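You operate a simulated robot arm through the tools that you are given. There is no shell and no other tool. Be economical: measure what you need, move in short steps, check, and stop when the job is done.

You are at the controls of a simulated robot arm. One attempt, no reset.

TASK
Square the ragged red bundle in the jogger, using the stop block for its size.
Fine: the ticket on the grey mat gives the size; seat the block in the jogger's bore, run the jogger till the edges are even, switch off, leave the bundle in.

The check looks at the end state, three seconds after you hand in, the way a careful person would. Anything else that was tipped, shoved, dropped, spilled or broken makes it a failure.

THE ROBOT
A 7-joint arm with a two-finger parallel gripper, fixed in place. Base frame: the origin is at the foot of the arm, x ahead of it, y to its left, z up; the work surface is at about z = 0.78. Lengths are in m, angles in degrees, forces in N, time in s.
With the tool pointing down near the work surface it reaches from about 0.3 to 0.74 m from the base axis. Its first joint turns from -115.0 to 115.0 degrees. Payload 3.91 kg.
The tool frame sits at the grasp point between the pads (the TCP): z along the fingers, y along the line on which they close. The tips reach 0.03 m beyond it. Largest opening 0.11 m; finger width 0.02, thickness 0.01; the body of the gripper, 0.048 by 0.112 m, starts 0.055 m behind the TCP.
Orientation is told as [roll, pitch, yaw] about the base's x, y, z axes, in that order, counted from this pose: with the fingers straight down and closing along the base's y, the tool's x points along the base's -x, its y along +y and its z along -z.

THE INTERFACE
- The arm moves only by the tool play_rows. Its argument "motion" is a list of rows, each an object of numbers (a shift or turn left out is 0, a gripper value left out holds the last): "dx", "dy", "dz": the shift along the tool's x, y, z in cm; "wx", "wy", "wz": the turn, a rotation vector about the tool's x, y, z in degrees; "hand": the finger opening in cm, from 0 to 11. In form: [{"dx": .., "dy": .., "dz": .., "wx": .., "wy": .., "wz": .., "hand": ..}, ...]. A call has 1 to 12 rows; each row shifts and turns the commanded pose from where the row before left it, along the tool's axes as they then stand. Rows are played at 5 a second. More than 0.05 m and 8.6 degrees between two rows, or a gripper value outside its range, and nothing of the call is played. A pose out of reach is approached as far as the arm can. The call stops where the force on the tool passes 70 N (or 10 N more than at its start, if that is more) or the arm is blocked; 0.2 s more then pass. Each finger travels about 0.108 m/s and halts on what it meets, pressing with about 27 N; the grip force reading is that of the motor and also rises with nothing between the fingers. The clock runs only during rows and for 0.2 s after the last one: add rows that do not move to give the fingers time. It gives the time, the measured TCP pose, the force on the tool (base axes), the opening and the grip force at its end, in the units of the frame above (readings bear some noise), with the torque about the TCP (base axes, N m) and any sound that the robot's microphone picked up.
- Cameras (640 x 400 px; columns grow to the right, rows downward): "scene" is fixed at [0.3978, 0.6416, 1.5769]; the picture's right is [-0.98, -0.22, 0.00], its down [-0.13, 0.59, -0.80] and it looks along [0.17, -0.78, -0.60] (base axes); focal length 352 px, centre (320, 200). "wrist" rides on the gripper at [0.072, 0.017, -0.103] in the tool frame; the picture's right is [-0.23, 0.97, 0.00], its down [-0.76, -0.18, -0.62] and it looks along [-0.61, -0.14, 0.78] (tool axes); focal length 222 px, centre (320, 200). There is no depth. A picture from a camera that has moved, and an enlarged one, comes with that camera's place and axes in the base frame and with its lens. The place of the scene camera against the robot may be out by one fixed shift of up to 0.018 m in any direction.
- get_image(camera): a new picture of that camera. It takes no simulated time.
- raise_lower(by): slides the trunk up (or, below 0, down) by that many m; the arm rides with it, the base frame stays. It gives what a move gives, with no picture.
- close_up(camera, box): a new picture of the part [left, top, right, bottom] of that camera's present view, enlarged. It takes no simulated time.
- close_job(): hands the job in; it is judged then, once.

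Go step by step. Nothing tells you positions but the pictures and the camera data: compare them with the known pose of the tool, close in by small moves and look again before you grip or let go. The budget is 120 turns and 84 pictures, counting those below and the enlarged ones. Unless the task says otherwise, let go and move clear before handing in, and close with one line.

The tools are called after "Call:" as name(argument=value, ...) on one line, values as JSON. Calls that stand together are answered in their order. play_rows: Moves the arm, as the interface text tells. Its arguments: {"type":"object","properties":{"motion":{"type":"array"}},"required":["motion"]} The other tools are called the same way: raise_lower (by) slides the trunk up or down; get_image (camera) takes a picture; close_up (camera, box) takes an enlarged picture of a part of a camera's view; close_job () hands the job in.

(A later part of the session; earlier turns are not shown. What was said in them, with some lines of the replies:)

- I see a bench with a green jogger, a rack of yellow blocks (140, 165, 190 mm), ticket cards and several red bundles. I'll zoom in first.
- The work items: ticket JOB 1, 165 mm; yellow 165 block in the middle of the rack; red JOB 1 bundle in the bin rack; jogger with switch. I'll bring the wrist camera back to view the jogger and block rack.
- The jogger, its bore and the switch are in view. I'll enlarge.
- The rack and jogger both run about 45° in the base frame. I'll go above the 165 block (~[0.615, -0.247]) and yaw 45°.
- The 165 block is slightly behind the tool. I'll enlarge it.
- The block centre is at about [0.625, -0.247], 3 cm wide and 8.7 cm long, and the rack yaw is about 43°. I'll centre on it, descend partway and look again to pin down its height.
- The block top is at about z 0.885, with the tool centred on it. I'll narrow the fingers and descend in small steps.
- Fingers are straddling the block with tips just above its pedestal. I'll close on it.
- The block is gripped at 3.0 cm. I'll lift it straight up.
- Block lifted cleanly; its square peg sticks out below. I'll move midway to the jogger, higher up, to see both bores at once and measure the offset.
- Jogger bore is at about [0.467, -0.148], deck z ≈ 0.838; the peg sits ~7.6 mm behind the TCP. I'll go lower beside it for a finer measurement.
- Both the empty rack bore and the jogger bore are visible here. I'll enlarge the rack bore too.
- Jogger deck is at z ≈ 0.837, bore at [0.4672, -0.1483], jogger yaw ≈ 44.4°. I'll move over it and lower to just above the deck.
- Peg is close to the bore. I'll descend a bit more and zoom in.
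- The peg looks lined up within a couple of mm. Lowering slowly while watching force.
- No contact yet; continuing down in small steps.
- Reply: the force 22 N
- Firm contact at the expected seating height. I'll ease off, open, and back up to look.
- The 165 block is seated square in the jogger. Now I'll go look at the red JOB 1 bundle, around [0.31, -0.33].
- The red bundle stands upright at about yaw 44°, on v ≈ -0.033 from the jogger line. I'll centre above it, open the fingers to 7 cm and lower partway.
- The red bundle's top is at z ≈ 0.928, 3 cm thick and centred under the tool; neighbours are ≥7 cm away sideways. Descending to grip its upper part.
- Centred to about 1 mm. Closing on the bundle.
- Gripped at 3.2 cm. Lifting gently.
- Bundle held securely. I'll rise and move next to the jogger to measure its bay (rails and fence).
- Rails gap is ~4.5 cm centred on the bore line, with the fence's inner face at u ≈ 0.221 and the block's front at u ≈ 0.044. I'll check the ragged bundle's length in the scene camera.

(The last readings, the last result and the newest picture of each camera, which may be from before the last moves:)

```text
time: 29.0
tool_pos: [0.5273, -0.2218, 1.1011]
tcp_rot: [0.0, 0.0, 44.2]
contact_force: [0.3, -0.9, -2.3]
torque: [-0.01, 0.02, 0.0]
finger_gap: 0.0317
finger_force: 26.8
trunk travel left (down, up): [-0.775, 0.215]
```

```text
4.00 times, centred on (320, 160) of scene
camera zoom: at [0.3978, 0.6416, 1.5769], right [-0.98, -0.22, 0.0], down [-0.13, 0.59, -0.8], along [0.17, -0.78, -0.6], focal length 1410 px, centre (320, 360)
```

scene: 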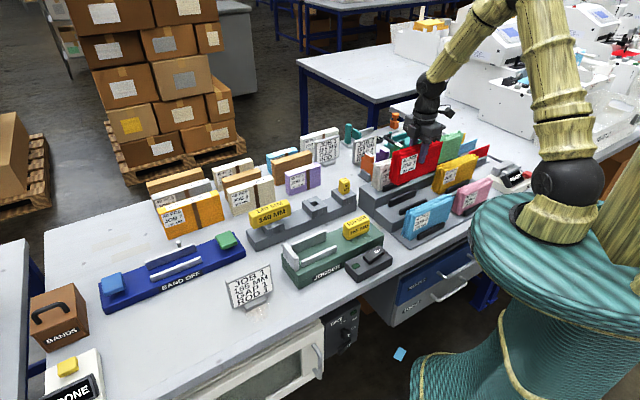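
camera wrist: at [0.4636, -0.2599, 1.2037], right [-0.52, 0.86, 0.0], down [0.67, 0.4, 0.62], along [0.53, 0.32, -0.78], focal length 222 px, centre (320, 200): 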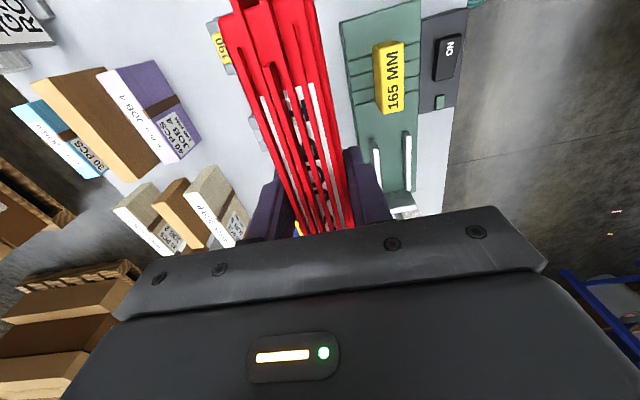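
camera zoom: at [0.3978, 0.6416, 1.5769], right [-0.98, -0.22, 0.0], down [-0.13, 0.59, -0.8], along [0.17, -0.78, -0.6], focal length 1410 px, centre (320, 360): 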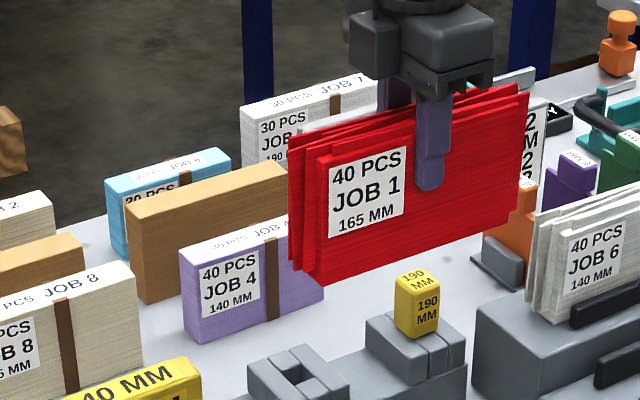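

The bundle's ragged length (~0.18 m) is close to the bay length, so I need a careful side-by-side. I'll go over the bay, hovering above the fence.

Call:
play_rows(motion=[{"dx": -3.5, "dy": 2.4}, {"dx": -3.5, "dy": 2.4}, {"dx": -3.4, "dy": 2.3}, {"dx": -3.3, "dy": 2.3}, {"dz": 4}, {"dz": 4}, {"dz": 3}, {}])

Call:
close_up(camera="scene", box=[260, 170, 400, 290])

Call:
get_image(camera="wrist")

```text
time: 30.8
tool_pos: [0.56, -0.0552, 0.9907]
tcp_rot: [0.0, -0.1, 44.3]
contact_force: [-0.1, 0.1, -2.0]
torque: [0.05, 0.01, 0.03]
finger_gap: 0.0317
finger_force: 27.2
trunk travel left (down, up): [-0.775, 0.215]
```

```text
3.33 times, centred on (330, 230) of scene
camera zoom: at [0.3978, 0.6416, 1.5769], right [-0.98, -0.22, 0.0], down [-0.13, 0.59, -0.8], along [0.17, -0.78, -0.6], focal length 1175 px, centre (287, 100)
```

zoom: 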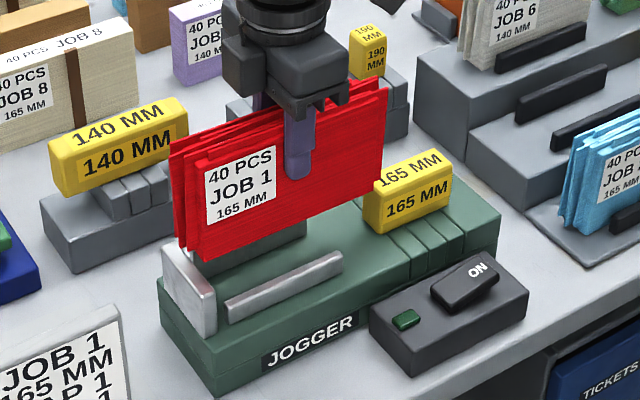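

```text
36 pictures are left
camera wrist: at [0.4959, -0.0956, 1.0934], right [-0.52, 0.86, 0.0], down [0.67, 0.41, 0.62], along [0.53, 0.32, -0.78], focal length 222 px, centre (320, 200)
```

wrist: 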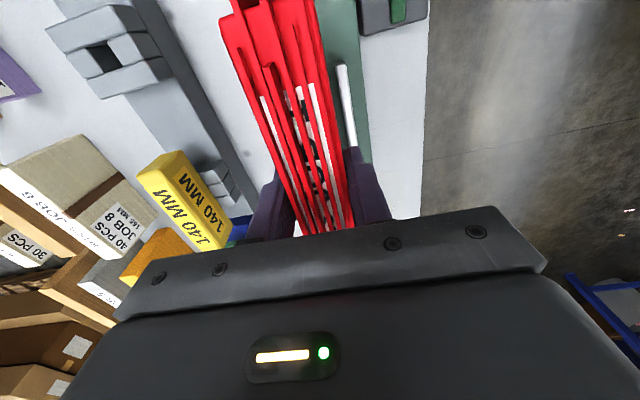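

Call:
close_up(camera="scene", box=[302, 190, 352, 260])

Call:
close_up(camera="scene", box=[340, 180, 400, 240])

```text
5.71 times, centred on (327, 225) of scene
camera zoom: at [0.3978, 0.6416, 1.5769], right [-0.98, -0.22, 0.0], down [-0.13, 0.59, -0.8], along [0.17, -0.78, -0.6], focal length 2014 px, centre (280, 57)
```

zoom: 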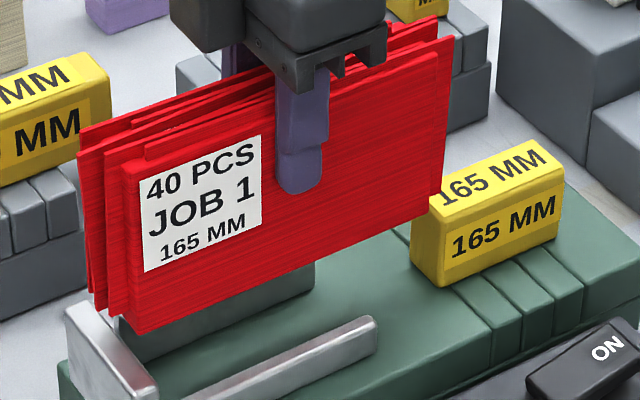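

```text
6.67 times, centred on (370, 210) of scene
camera zoom: at [0.3978, 0.6416, 1.5769], right [-0.98, -0.22, 0.0], down [-0.13, 0.59, -0.8], along [0.17, -0.78, -0.6], focal length 2350 px, centre (-13, 133)
```

zoom: 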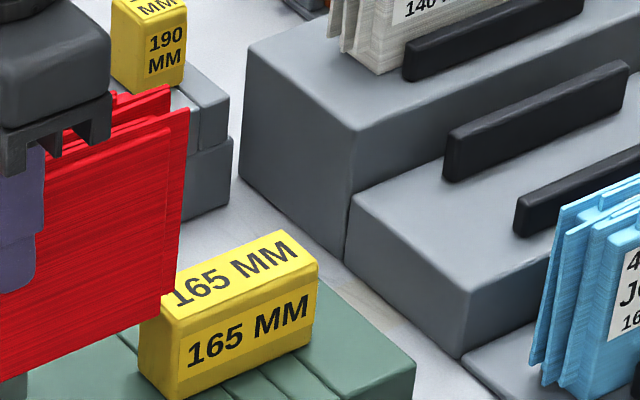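

The front leaf is ~164 mm and the others stick out about ±9 mm. I'll shift slightly to centre in the bay and lower to just above the block and fence tops.

Call:
play_rows(motion=[{"dx": -0.25, "dy": -0.1}, {"dz": 1.2}, {"dz": 1}, {}])

Call:
close_up(camera="scene", box=[280, 180, 370, 270])

```text
time: 31.8
tool_pos: [0.5614, -0.0562, 0.9698]
tcp_rot: [-0.1, -0.2, 44.1]
contact_force: [-1.7, -4.9, 11.9]
torque: [0.52, -0.51, -0.06]
finger_gap: 0.032
finger_force: 26.8
trunk travel left (down, up): [-0.775, 0.215]
```

```text
4.44 times, centred on (325, 225) of scene
camera zoom: at [0.3978, 0.6416, 1.5769], right [-0.98, -0.22, 0.0], down [-0.13, 0.59, -0.8], along [0.17, -0.78, -0.6], focal length 1566 px, centre (298, 89)
```

zoom: 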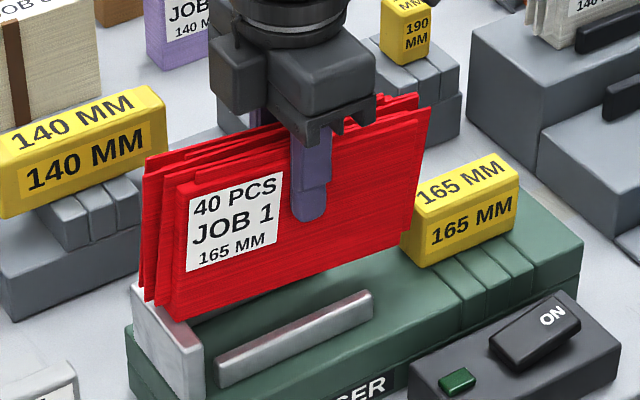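

Contact with the fence top (force lever is on the fence side). I'll back off, shift 7 mm toward the block and retry gently.

Call:
play_rows(motion=[{"dz": -0.9}, {"dx": 0.7}, {}, {"dz": 0.5}, {"dz": 0.4}, {}])

Call:
close_up(camera="scene", box=[280, 180, 370, 270])

```text
time: 33.2
tool_pos: [0.5576, -0.0606, 0.9687]
tcp_rot: [-0.1, 0.0, 44.4]
contact_force: [-1.8, -0.2, 2.9]
torque: [0.38, -0.22, 0.05]
finger_gap: 0.0319
finger_force: 26.6
trunk travel left (down, up): [-0.775, 0.215]
```

```text
4.44 times, centred on (325, 225) of scene
camera zoom: at [0.3978, 0.6416, 1.5769], right [-0.98, -0.22, 0.0], down [-0.13, 0.59, -0.8], along [0.17, -0.78, -0.6], focal length 1566 px, centre (298, 89)
```

zoom: 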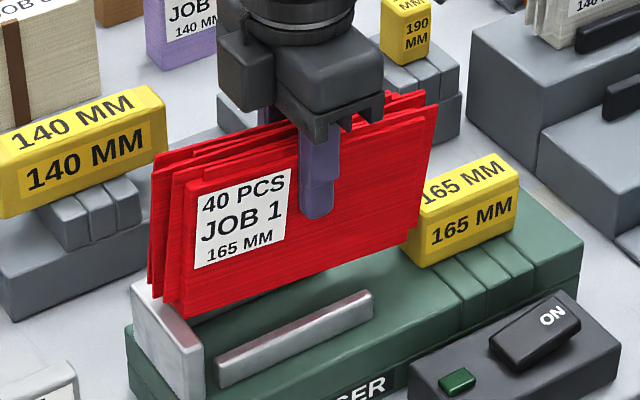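

Call:
play_rows(motion=[{"dz": -0.5}, {"dx": 0.4}, {}, {"dz": 0.5}, {"dz": 0.4}, {}])

Call:
close_up(camera="scene", box=[290, 220, 340, 270])

```text
time: 34.6
tool_pos: [0.5555, -0.0629, 0.9656]
tcp_rot: [0.0, 0.0, 44.3]
contact_force: [-0.3, -0.7, -1.7]
torque: [-0.01, 0.02, 0.01]
finger_gap: 0.0319
finger_force: 26.9
trunk travel left (down, up): [-0.775, 0.215]
```

```text
8.00 times, centred on (315, 245) of scene
camera zoom: at [0.3978, 0.6416, 1.5769], right [-0.98, -0.22, 0.0], down [-0.13, 0.59, -0.8], along [0.17, -0.78, -0.6], focal length 2820 px, centre (360, -160)
```

zoom: 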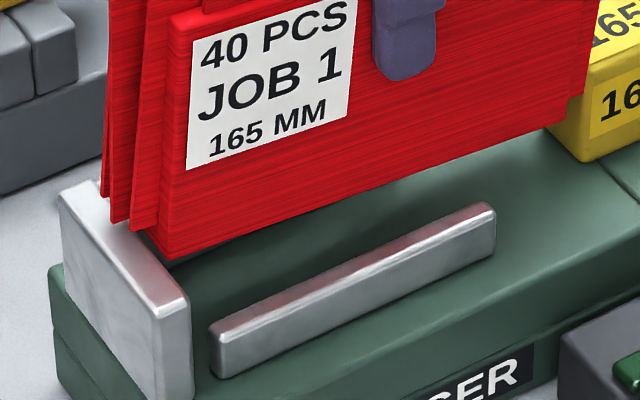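

Fence cleared. Checking the block end before going lower.

Call:
close_up(camera="scene", box=[330, 180, 380, 240])

Call:
play_rows(motion=[{"dz": 0.4}, {"dz": 0.3}, {}])

```text
6.67 times, centred on (355, 210) of scene
camera zoom: at [0.3978, 0.6416, 1.5769], right [-0.98, -0.22, 0.0], down [-0.13, 0.59, -0.8], along [0.17, -0.78, -0.6], focal length 2350 px, centre (87, 133)
```

zoom: 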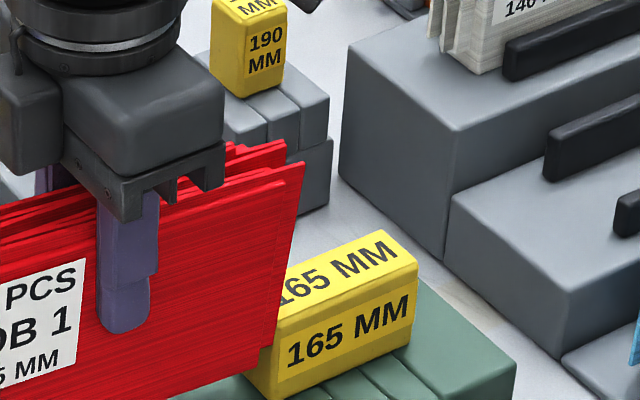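

```text
time: 35.4
tool_pos: [0.5542, -0.0631, 0.9574]
tcp_rot: [0.1, -0.1, 44.4]
contact_force: [-0.4, 0.0, -1.5]
torque: [0.04, 0.0, 0.0]
finger_gap: 0.0312
finger_force: 26.6
trunk travel left (down, up): [-0.775, 0.215]
```

Call:
play_rows(motion=[{"dz": 0.3}, {"dz": 0.3}, {}])

Call:
close_up(camera="scene", box=[280, 180, 380, 270])

```text
time: 36.2
tool_pos: [0.5542, -0.0628, 0.9517]
tcp_rot: [-0.1, 0.0, 44.3]
contact_force: [-0.3, 1.3, -3.2]
torque: [-0.01, -0.01, 0.02]
finger_gap: 0.0316
finger_force: 27.0
trunk travel left (down, up): [-0.775, 0.215]
```

```text
4.44 times, centred on (330, 225) of scene
camera zoom: at [0.3978, 0.6416, 1.5769], right [-0.98, -0.22, 0.0], down [-0.13, 0.59, -0.8], along [0.17, -0.78, -0.6], focal length 1566 px, centre (276, 89)
```

zoom: 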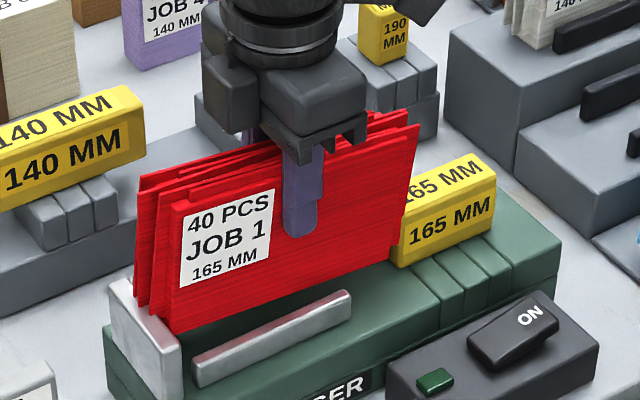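

No contact; continuing down.

Call:
play_rows(motion=[{"dz": 0.3}, {"dz": 0.3}, {"dz": 0.3}, {}])

Call:
close_up(camera="scene", box=[280, 180, 380, 270])

```text
time: 37.2
tool_pos: [0.5548, -0.0641, 0.9427]
tcp_rot: [0.1, -0.1, 44.3]
contact_force: [-0.2, 0.5, -1.9]
torque: [0.01, -0.01, 0.02]
finger_gap: 0.0316
finger_force: 27.1
trunk travel left (down, up): [-0.775, 0.215]
```

```text
4.44 times, centred on (330, 225) of scene
camera zoom: at [0.3978, 0.6416, 1.5769], right [-0.98, -0.22, 0.0], down [-0.13, 0.59, -0.8], along [0.17, -0.78, -0.6], focal length 1566 px, centre (276, 89)
```

zoom: 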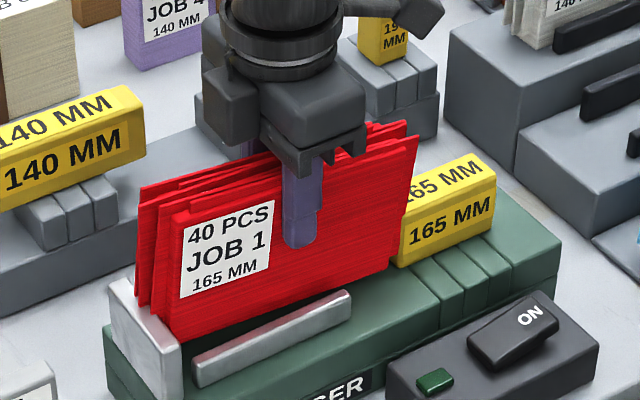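

Call:
play_rows(motion=[{"dz": 0.3}, {"dz": 0.3}, {"dz": 0.3}, {}])

```text
time: 38.2
tool_pos: [0.5546, -0.064, 0.9338]
tcp_rot: [-0.1, 0.0, 44.3]
contact_force: [0.4, 0.7, 4.3]
torque: [-0.23, 0.38, 0.01]
finger_gap: 0.0316
finger_force: 27.4
trunk travel left (down, up): [-0.775, 0.215]
```

Light contact on the block side. Looking.

Call:
close_up(camera="scene", box=[320, 190, 380, 240])

Call:
get_image(camera="wrist")

```text
8.00 times, centred on (350, 215) of scene
camera zoom: at [0.3978, 0.6416, 1.5769], right [-0.98, -0.22, 0.0], down [-0.13, 0.59, -0.8], along [0.17, -0.78, -0.6], focal length 2820 px, centre (80, 80)
```

zoom: 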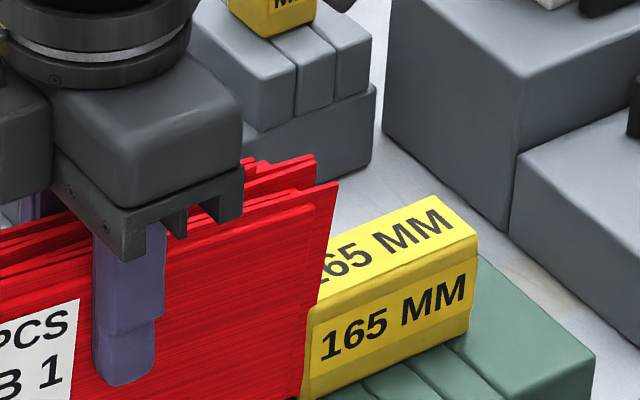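

```text
26 pictures are left
camera wrist: at [0.4908, -0.1025, 1.0371], right [-0.52, 0.86, 0.0], down [0.67, 0.41, 0.62], along [0.53, 0.32, -0.78], focal length 222 px, centre (320, 200)
```

wrist: 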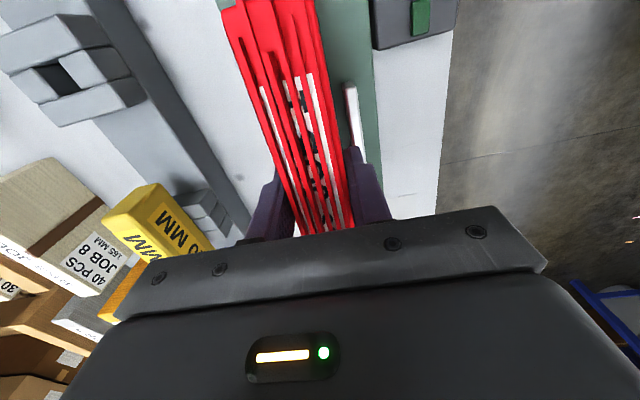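

The bundle's leaves interfere: front leaves touch the fence while rear ones catch the block's edge. I'll raise slightly and ease toward the fence in small steps, watching force, to see whether the leaves slide.

Call:
play_rows(motion=[{"dz": -0.6}, {"dx": -0.2}, {"dx": -0.2}, {}])

Call:
play_rows(motion=[{"dx": -0.2}, {"dx": -0.1}, {}])

```text
time: 39.2
tool_pos: [0.5559, -0.062, 0.9387]
tcp_rot: [0.0, 0.1, 44.3]
contact_force: [-2.3, -1.9, -2.1]
torque: [-0.23, 0.23, 0.01]
finger_gap: 0.0315
finger_force: 26.9
trunk travel left (down, up): [-0.775, 0.215]
```

```text
time: 40.0
tool_pos: [0.5588, -0.0609, 0.9394]
tcp_rot: [-0.1, 0.0, 44.2]
contact_force: [-9.8, -12.5, 3.0]
torque: [-0.55, 0.56, 0.2]
finger_gap: 0.0319
finger_force: 27.3
trunk travel left (down, up): [-0.775, 0.215]
```

Call:
play_rows(motion=[{"dx": -0.15}, {"dx": -0.15}, {}])

Call:
close_up(camera="scene", box=[280, 180, 380, 270])

```text
time: 40.8
tool_pos: [0.5597, -0.058, 0.9398]
tcp_rot: [-0.1, -0.1, 44.3]
contact_force: [-9.8, -10.8, 2.2]
torque: [-0.57, 0.55, 0.12]
finger_gap: 0.0316
finger_force: 27.5
trunk travel left (down, up): [-0.775, 0.215]
```

```text
4.44 times, centred on (330, 225) of scene
camera zoom: at [0.3978, 0.6416, 1.5769], right [-0.98, -0.22, 0.0], down [-0.13, 0.59, -0.8], along [0.17, -0.78, -0.6], focal length 1566 px, centre (276, 89)
```

zoom: 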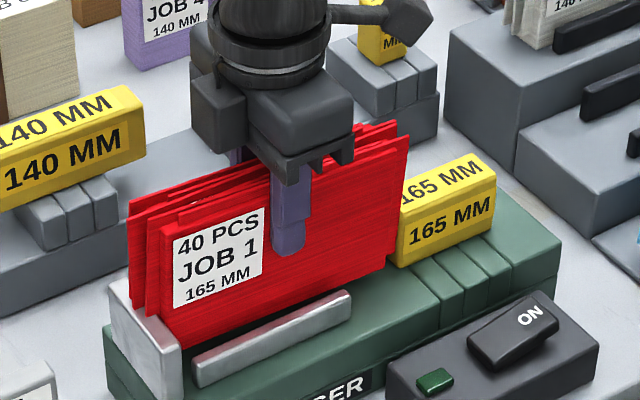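

The protruding leaves are sliding back into the bundle at a steady ~15 N while the front leaf stays put. Continuing a few mm more.

Call:
play_rows(motion=[{"dx": -0.15}, {"dx": -0.15}, {"dx": -0.15}, {}])

Call:
play_rows(motion=[{"dx": -0.15}, {"dx": -0.15}, {}])

Call:
close_up(camera="scene", box=[280, 180, 380, 270])

```text
time: 41.8
tool_pos: [0.5633, -0.0544, 0.9401]
tcp_rot: [-0.1, 0.0, 44.4]
contact_force: [-11.3, -10.8, 3.7]
torque: [-0.41, 0.63, 0.32]
finger_gap: 0.0316
finger_force: 26.4
trunk travel left (down, up): [-0.775, 0.215]
```

```text
time: 42.6
tool_pos: [0.5652, -0.0539, 0.9408]
tcp_rot: [0.0, 0.0, 44.3]
contact_force: [-16.3, -13.8, 6.4]
torque: [-0.19, 0.47, 0.4]
finger_gap: 0.032
finger_force: 26.9
trunk travel left (down, up): [-0.775, 0.215]
```

```text
4.44 times, centred on (330, 225) of scene
camera zoom: at [0.3978, 0.6416, 1.5769], right [-0.98, -0.22, 0.0], down [-0.13, 0.59, -0.8], along [0.17, -0.78, -0.6], focal length 1566 px, centre (276, 89)
```

zoom: 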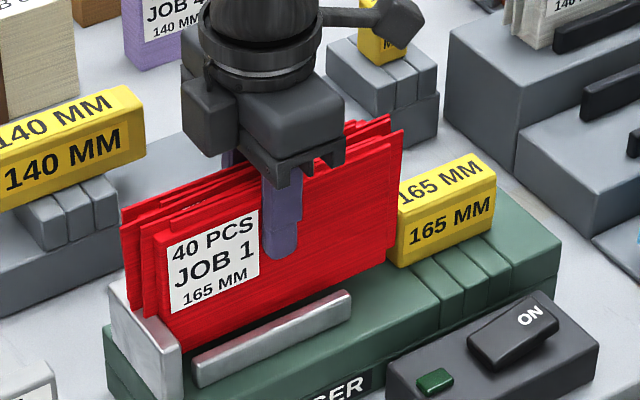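

Call:
play_rows(motion=[{"dx": -0.15}, {"dx": -0.15}, {}, {"dx": 0.15}, {}])

Call:
play_rows(motion=[{"dz": 0.3}, {"dz": 0.3}, {"dz": 0.3}, {}])

Call:
close_up(camera="scene", box=[290, 180, 390, 270])

```text
time: 43.8
tool_pos: [0.5697, -0.0512, 0.9397]
tcp_rot: [0.0, -0.2, 44.4]
contact_force: [-5.0, -8.4, 2.4]
torque: [-0.14, 0.08, 0.02]
finger_gap: 0.0315
finger_force: 27.0
trunk travel left (down, up): [-0.775, 0.215]
```

```text
time: 44.8
tool_pos: [0.5684, -0.0494, 0.9307]
tcp_rot: [-0.2, 0.0, 44.3]
contact_force: [-3.7, -2.7, 0.3]
torque: [0.05, 0.01, 0.04]
finger_gap: 0.0318
finger_force: 26.9
trunk travel left (down, up): [-0.775, 0.215]
```

```text
4.44 times, centred on (340, 225) of scene
camera zoom: at [0.3978, 0.6416, 1.5769], right [-0.98, -0.22, 0.0], down [-0.13, 0.59, -0.8], along [0.17, -0.78, -0.6], focal length 1566 px, centre (231, 89)
```

zoom: 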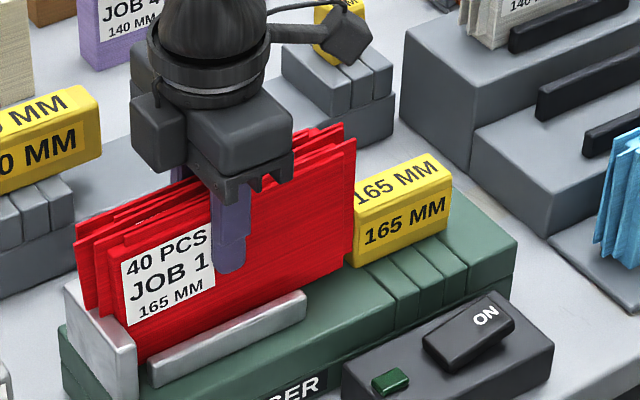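

Past the block's top with no vertical contact. Continuing down toward the deck.

Call:
play_rows(motion=[{"dz": 0.4}, {"dz": 0.4}, {"dz": 0.4}, {}])

Call:
play_rows(motion=[{"dz": 0.3}, {"dz": 0.3}, {"dz": 0.3}, {}])

Call:
close_up(camera="scene", box=[290, 180, 390, 270])

```text
time: 45.8
tool_pos: [0.5688, -0.0509, 0.9201]
tcp_rot: [-0.2, -0.2, 44.3]
contact_force: [0.4, -3.6, 24.1]
torque: [0.11, 0.15, 0.06]
finger_gap: 0.0317
finger_force: 27.2
trunk travel left (down, up): [-0.775, 0.215]
```

```text
time: 46.8
tool_pos: [0.5666, -0.0492, 0.9103]
tcp_rot: [0.1, 0.0, 44.3]
contact_force: [-4.0, 1.0, 20.6]
torque: [-0.27, -0.25, -0.03]
finger_gap: 0.032
finger_force: 26.8
trunk travel left (down, up): [-0.775, 0.215]
```

```text
4.44 times, centred on (340, 225) of scene
camera zoom: at [0.3978, 0.6416, 1.5769], right [-0.98, -0.22, 0.0], down [-0.13, 0.59, -0.8], along [0.17, -0.78, -0.6], focal length 1566 px, centre (231, 89)
```

zoom: 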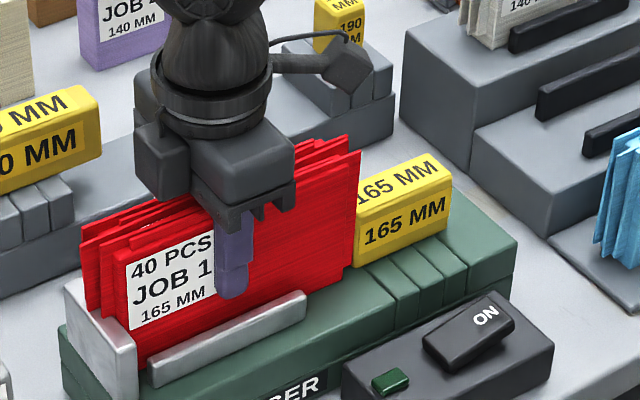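

The bundle is on the deck (it stopped at z≈0.92 and the fingers slid slightly). Opening gently and backing straight up.

Call:
play_rows(motion=[{"hand": 3.8}, {"hand": 4.6}, {"hand": 5.4}, {}, {"dz": -2}, {"dz": -3}, {"dz": -4}, {"dz": -4}, {}])

Call:
close_up(camera="scene", box=[280, 180, 400, 280])

Call:
get_image(camera="wrist")

```text
time: 48.8
tool_pos: [0.5685, -0.0521, 1.04]
tcp_rot: [0.0, 0.1, 44.3]
contact_force: [-0.3, 0.5, -0.2]
torque: [0.0, 0.0, -0.01]
finger_gap: 0.0542
finger_force: 0.2
trunk travel left (down, up): [-0.775, 0.215]
```

```text
4.00 times, centred on (340, 230) of scene
camera zoom: at [0.3978, 0.6416, 1.5769], right [-0.98, -0.22, 0.0], down [-0.13, 0.59, -0.8], along [0.17, -0.78, -0.6], focal length 1410 px, centre (240, 80)
```

zoom: 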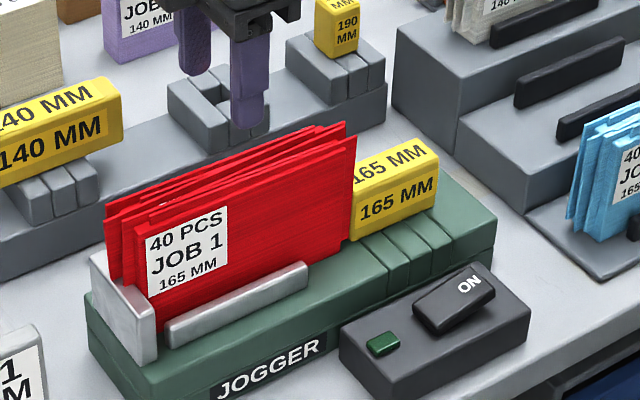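

```text
20 pictures are left
camera wrist: at [0.5049, -0.0902, 1.1432], right [-0.52, 0.86, 0.0], down [0.67, 0.41, 0.62], along [0.53, 0.32, -0.78], focal length 222 px, centre (320, 200)
```

wrist: 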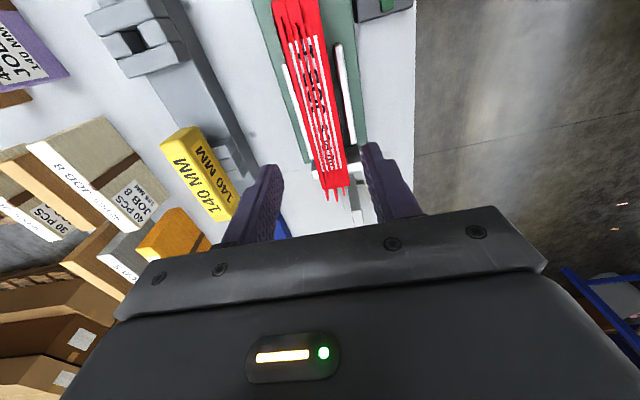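

The bundle stands in the bay between the rails. Next the switch: I'll close the fingers and move above it for a closer look.

Call:
play_rows(motion=[{"dx": 3.7, "dy": 1.85, "hand": 3}, {"dx": 3.6, "dy": 1.85, "hand": 0}, {"dx": 3.6, "dy": 1.85}, {"dx": 3.6, "dy": 1.85}, {"dz": 4}, {}])

Call:
get_image(camera="wrist")

Call:
close_up(camera="scene", box=[335, 230, 395, 280])

```text
time: 50.2
tool_pos: [0.4105, -0.0971, 1.0008]
tcp_rot: [0.0, 0.0, 44.3]
contact_force: [-0.2, 0.4, 0.8]
torque: [-0.02, -0.01, 0.02]
finger_gap: 0.0002
finger_force: 26.7
trunk travel left (down, up): [-0.775, 0.215]
```

```text
19 pictures are left
camera wrist: at [0.3468, -0.1365, 1.1033], right [-0.52, 0.86, 0.0], down [0.67, 0.4, 0.62], along [0.53, 0.32, -0.78], focal length 222 px, centre (320, 200)
```

wrist: 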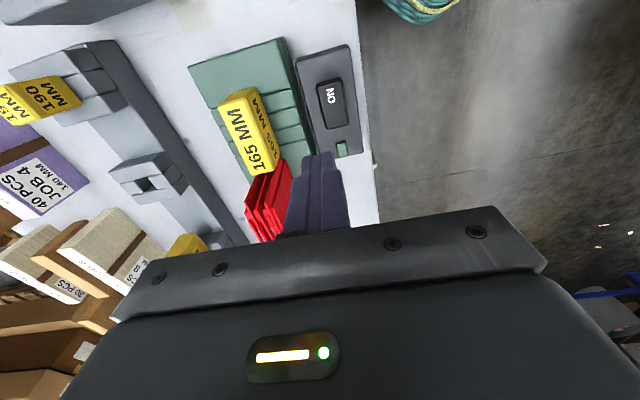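

```text
8.00 times, centred on (365, 255) of scene
camera zoom: at [0.3978, 0.6416, 1.5769], right [-0.98, -0.22, 0.0], down [-0.13, 0.59, -0.8], along [0.17, -0.78, -0.6], focal length 2820 px, centre (-40, -240)
```

zoom: 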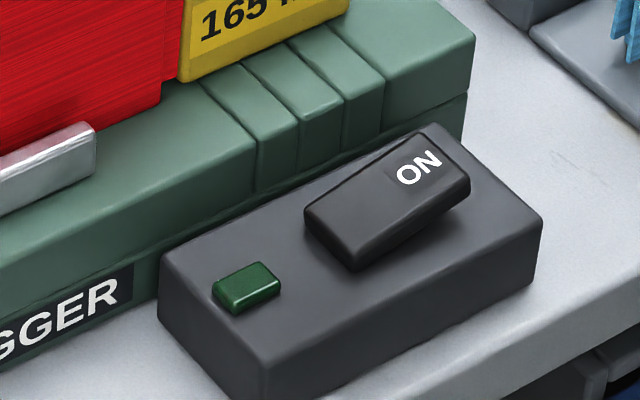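

Call:
close_up(camera="wrist", box=[230, 30, 390, 180])

```text
2.67 times, centred on (310, 105) of wrist
camera zoom: at [0.3468, -0.1365, 1.1033], right [-0.52, 0.86, 0.0], down [0.67, 0.4, 0.62], along [0.53, 0.32, -0.78], focal length 592 px, centre (347, 453)
```

zoom: 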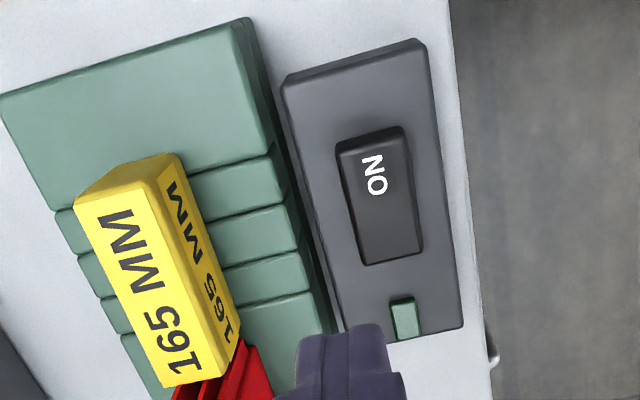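

The rocker's ON end is raised, at about u=-0.018, v=0.089, z≈0.839, and the lamp is dark (off). I'll go over it and press down gently with closed fingers.

Call:
play_rows(motion=[{"dx": 1.3, "dy": 1.27}, {"dz": 4}, {"dz": 4}, {"dz": 3.2}, {}])

Call:
close_up(camera="scene", box=[325, 210, 405, 280])

```text
time: 51.4
tool_pos: [0.3955, -0.0994, 0.8877]
tcp_rot: [-0.1, 0.0, 44.3]
contact_force: [0.0, -0.3, 0.1]
torque: [0.01, 0.06, -0.02]
finger_gap: 0.0
finger_force: 26.7
trunk travel left (down, up): [-0.775, 0.215]
```

```text
5.71 times, centred on (365, 245) of scene
camera zoom: at [0.3978, 0.6416, 1.5769], right [-0.98, -0.22, 0.0], down [-0.13, 0.59, -0.8], along [0.17, -0.78, -0.6], focal length 2014 px, centre (63, -57)
```

zoom: 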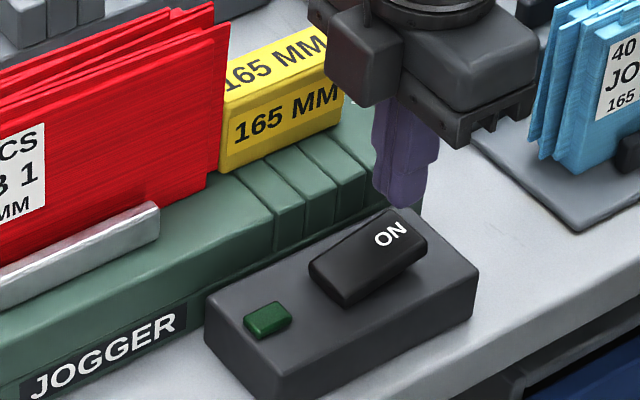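

Fingertip is right above the ON end. Pressing in small steps.

Call:
play_rows(motion=[{"dy": 0.3, "dz": 0.4}, {"dz": 0.4}, {"dz": 0.4}, {"dz": 0.4}, {}])

Call:
play_rows(motion=[{"dz": 0.3}, {"dz": 0.3}, {}])

```text
time: 52.6
tool_pos: [0.3907, -0.0965, 0.872]
tcp_rot: [0.1, 0.1, 44.3]
contact_force: [0.2, -0.4, -0.2]
torque: [0.02, -0.01, 0.0]
finger_gap: 0.0
finger_force: 26.9
trunk travel left (down, up): [-0.775, 0.215]
```

```text
time: 53.4
tool_pos: [0.3926, -0.0978, 0.8652]
tcp_rot: [-0.1, 0.0, 44.4]
contact_force: [0.1, -0.3, -0.1]
torque: [0.0, -0.01, 0.02]
finger_gap: 0.0
finger_force: 26.7
trunk travel left (down, up): [-0.775, 0.215]
```

Call:
play_rows(motion=[{"dz": 0.3}, {"dz": 0.3}, {}])

Call:
close_up(camera="scene", box=[325, 210, 405, 280])

```text
time: 54.2
tool_pos: [0.39, -0.0994, 0.8616]
tcp_rot: [-0.4, -0.2, 44.2]
contact_force: [-7.9, -14.9, 47.6]
torque: [-0.03, -0.04, -0.41]
finger_gap: 0.0
finger_force: 27.1
trunk travel left (down, up): [-0.775, 0.215]
```

```text
5.71 times, centred on (365, 245) of scene
camera zoom: at [0.3978, 0.6416, 1.5769], right [-0.98, -0.22, 0.0], down [-0.13, 0.59, -0.8], along [0.17, -0.78, -0.6], focal length 2014 px, centre (63, -57)
```

zoom: 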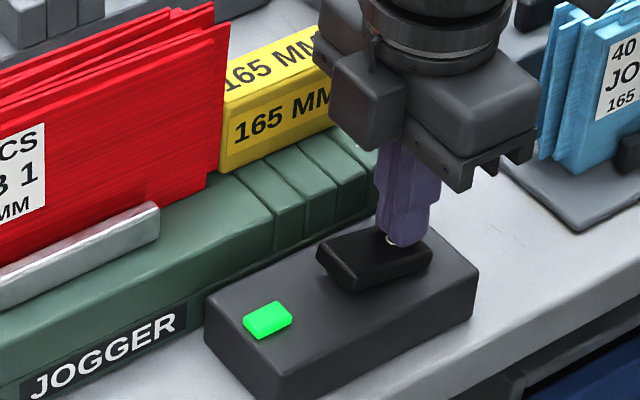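

The switch clicked over and the lamp is green. Raising clear and letting the jogger run while checking.

Call:
play_rows(motion=[{"dz": -2}, {"dz": -2}, {}, {}, {}, {}, {}, {}, {}, {}, {}])

Call:
close_up(camera="scene", box=[280, 180, 400, 280])

```text
time: 56.6
tool_pos: [0.3922, -0.0979, 0.8997]
tcp_rot: [0.0, 0.0, 44.2]
contact_force: [-0.4, -0.5, -0.4]
torque: [-0.01, 0.04, 0.0]
finger_gap: 0.0001
finger_force: 27.3
trunk travel left (down, up): [-0.775, 0.215]
```

```text
4.00 times, centred on (340, 230) of scene
camera zoom: at [0.3978, 0.6416, 1.5769], right [-0.98, -0.22, 0.0], down [-0.13, 0.59, -0.8], along [0.17, -0.78, -0.6], focal length 1410 px, centre (240, 80)
```

zoom: 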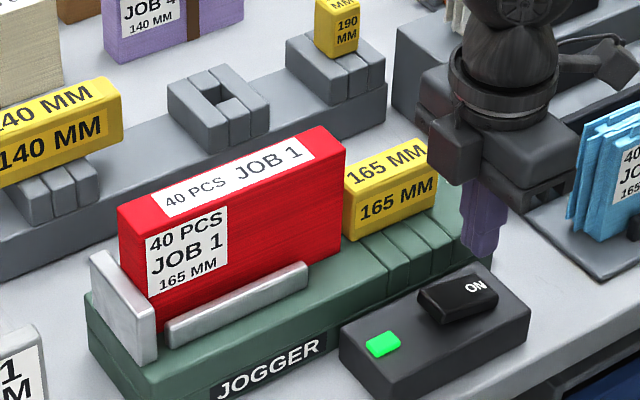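

The bundle is now even. Switching off: move to the raised other end of the rocker and press.

Call:
play_rows(motion=[{"dx": -3.3}, {}, {"dz": 0.8}, {"dz": 0.8}, {"dz": 0.6}, {"dz": 0.6}, {}])

Call:
play_rows(motion=[{"dz": 0.3}, {"dz": 0.3}, {"dz": 0.3}, {}])

Call:
close_up(camera="scene", box=[305, 210, 405, 290])

```text
time: 58.2
tool_pos: [0.4151, -0.0733, 0.8726]
tcp_rot: [-0.2, -0.1, 44.3]
contact_force: [-1.2, 0.1, 0.4]
torque: [0.01, -0.05, -0.02]
finger_gap: 0.0
finger_force: 27.2
trunk travel left (down, up): [-0.775, 0.215]
```

```text
time: 59.2
tool_pos: [0.416, -0.0723, 0.8638]
tcp_rot: [-0.2, 0.0, 44.3]
contact_force: [2.1, 2.1, 6.9]
torque: [0.03, -0.01, 0.01]
finger_gap: 0.0001
finger_force: 27.3
trunk travel left (down, up): [-0.775, 0.215]
```

```text
5.00 times, centred on (355, 250) of scene
camera zoom: at [0.3978, 0.6416, 1.5769], right [-0.98, -0.22, 0.0], down [-0.13, 0.59, -0.8], along [0.17, -0.78, -0.6], focal length 1762 px, centre (145, -50)
```

zoom: 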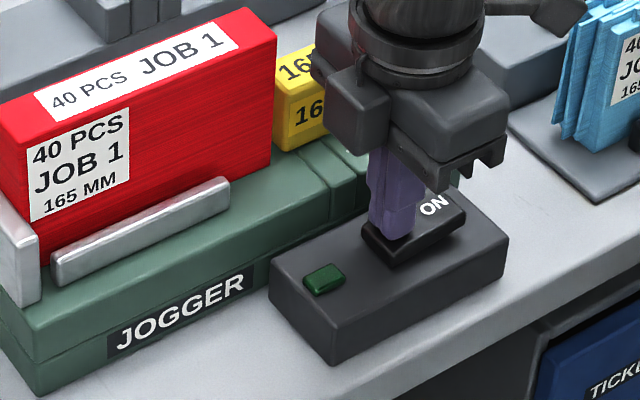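

The lamp is off. Pressing fractionally more isn't needed; I'll raise clear and check the end state.

Call:
play_rows(motion=[{"dz": -3}, {"dz": -4}, {"dz": -4}, {"dz": -4}, {"dz": -4}, {}, {}, {}])

Call:
get_image(camera="scene")

Call:
close_up(camera="scene", box=[280, 190, 400, 290])

Call:
get_image(camera="wrist")

```text
time: 61.0
tool_pos: [0.4168, -0.0729, 1.0522]
tcp_rot: [-0.1, -0.1, 44.4]
contact_force: [1.0, -0.3, -0.6]
torque: [0.0, 0.01, -0.01]
finger_gap: 0.0
finger_force: 27.1
trunk travel left (down, up): [-0.775, 0.215]
```

```text
12 pictures are left
```

scene: 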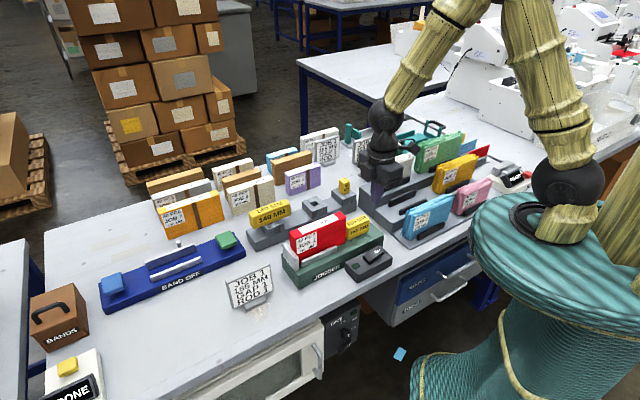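

```text
4.00 times, centred on (340, 240) of scene
camera zoom: at [0.3978, 0.6416, 1.5769], right [-0.98, -0.22, 0.0], down [-0.13, 0.59, -0.8], along [0.17, -0.78, -0.6], focal length 1410 px, centre (240, 40)
```

zoom: 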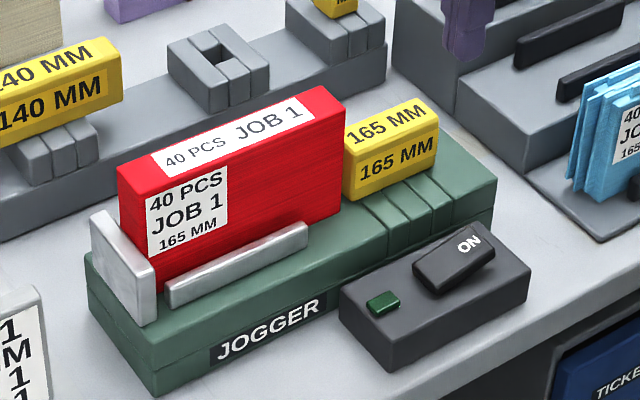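

```text
10 pictures are left
camera wrist: at [0.3524, -0.1118, 1.1554], right [-0.52, 0.86, 0.0], down [0.67, 0.41, 0.62], along [0.53, 0.32, -0.78], focal length 222 px, centre (320, 200)
```

wrist: 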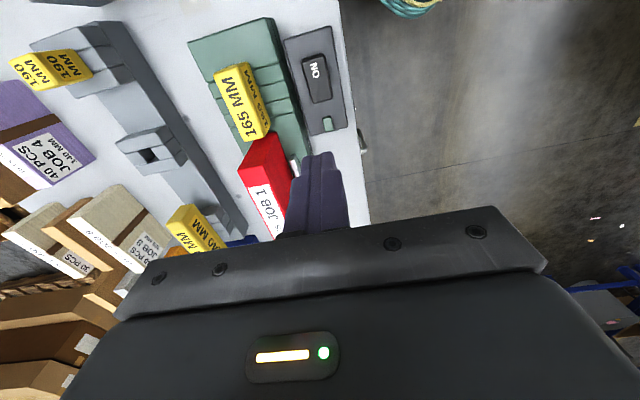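

The red JOB 1 bundle is even in the jogger, the 165 block is seated, the lamp is dark and the arm is clear. Nothing else looks disturbed, so I'm handing in.

Call:
close_job()

```text
The job is handed in.
```

The red JOB 1 bundle is squared and still in the jogger against the seated 165 mm block; the jogger is switched off and the job is handed in.
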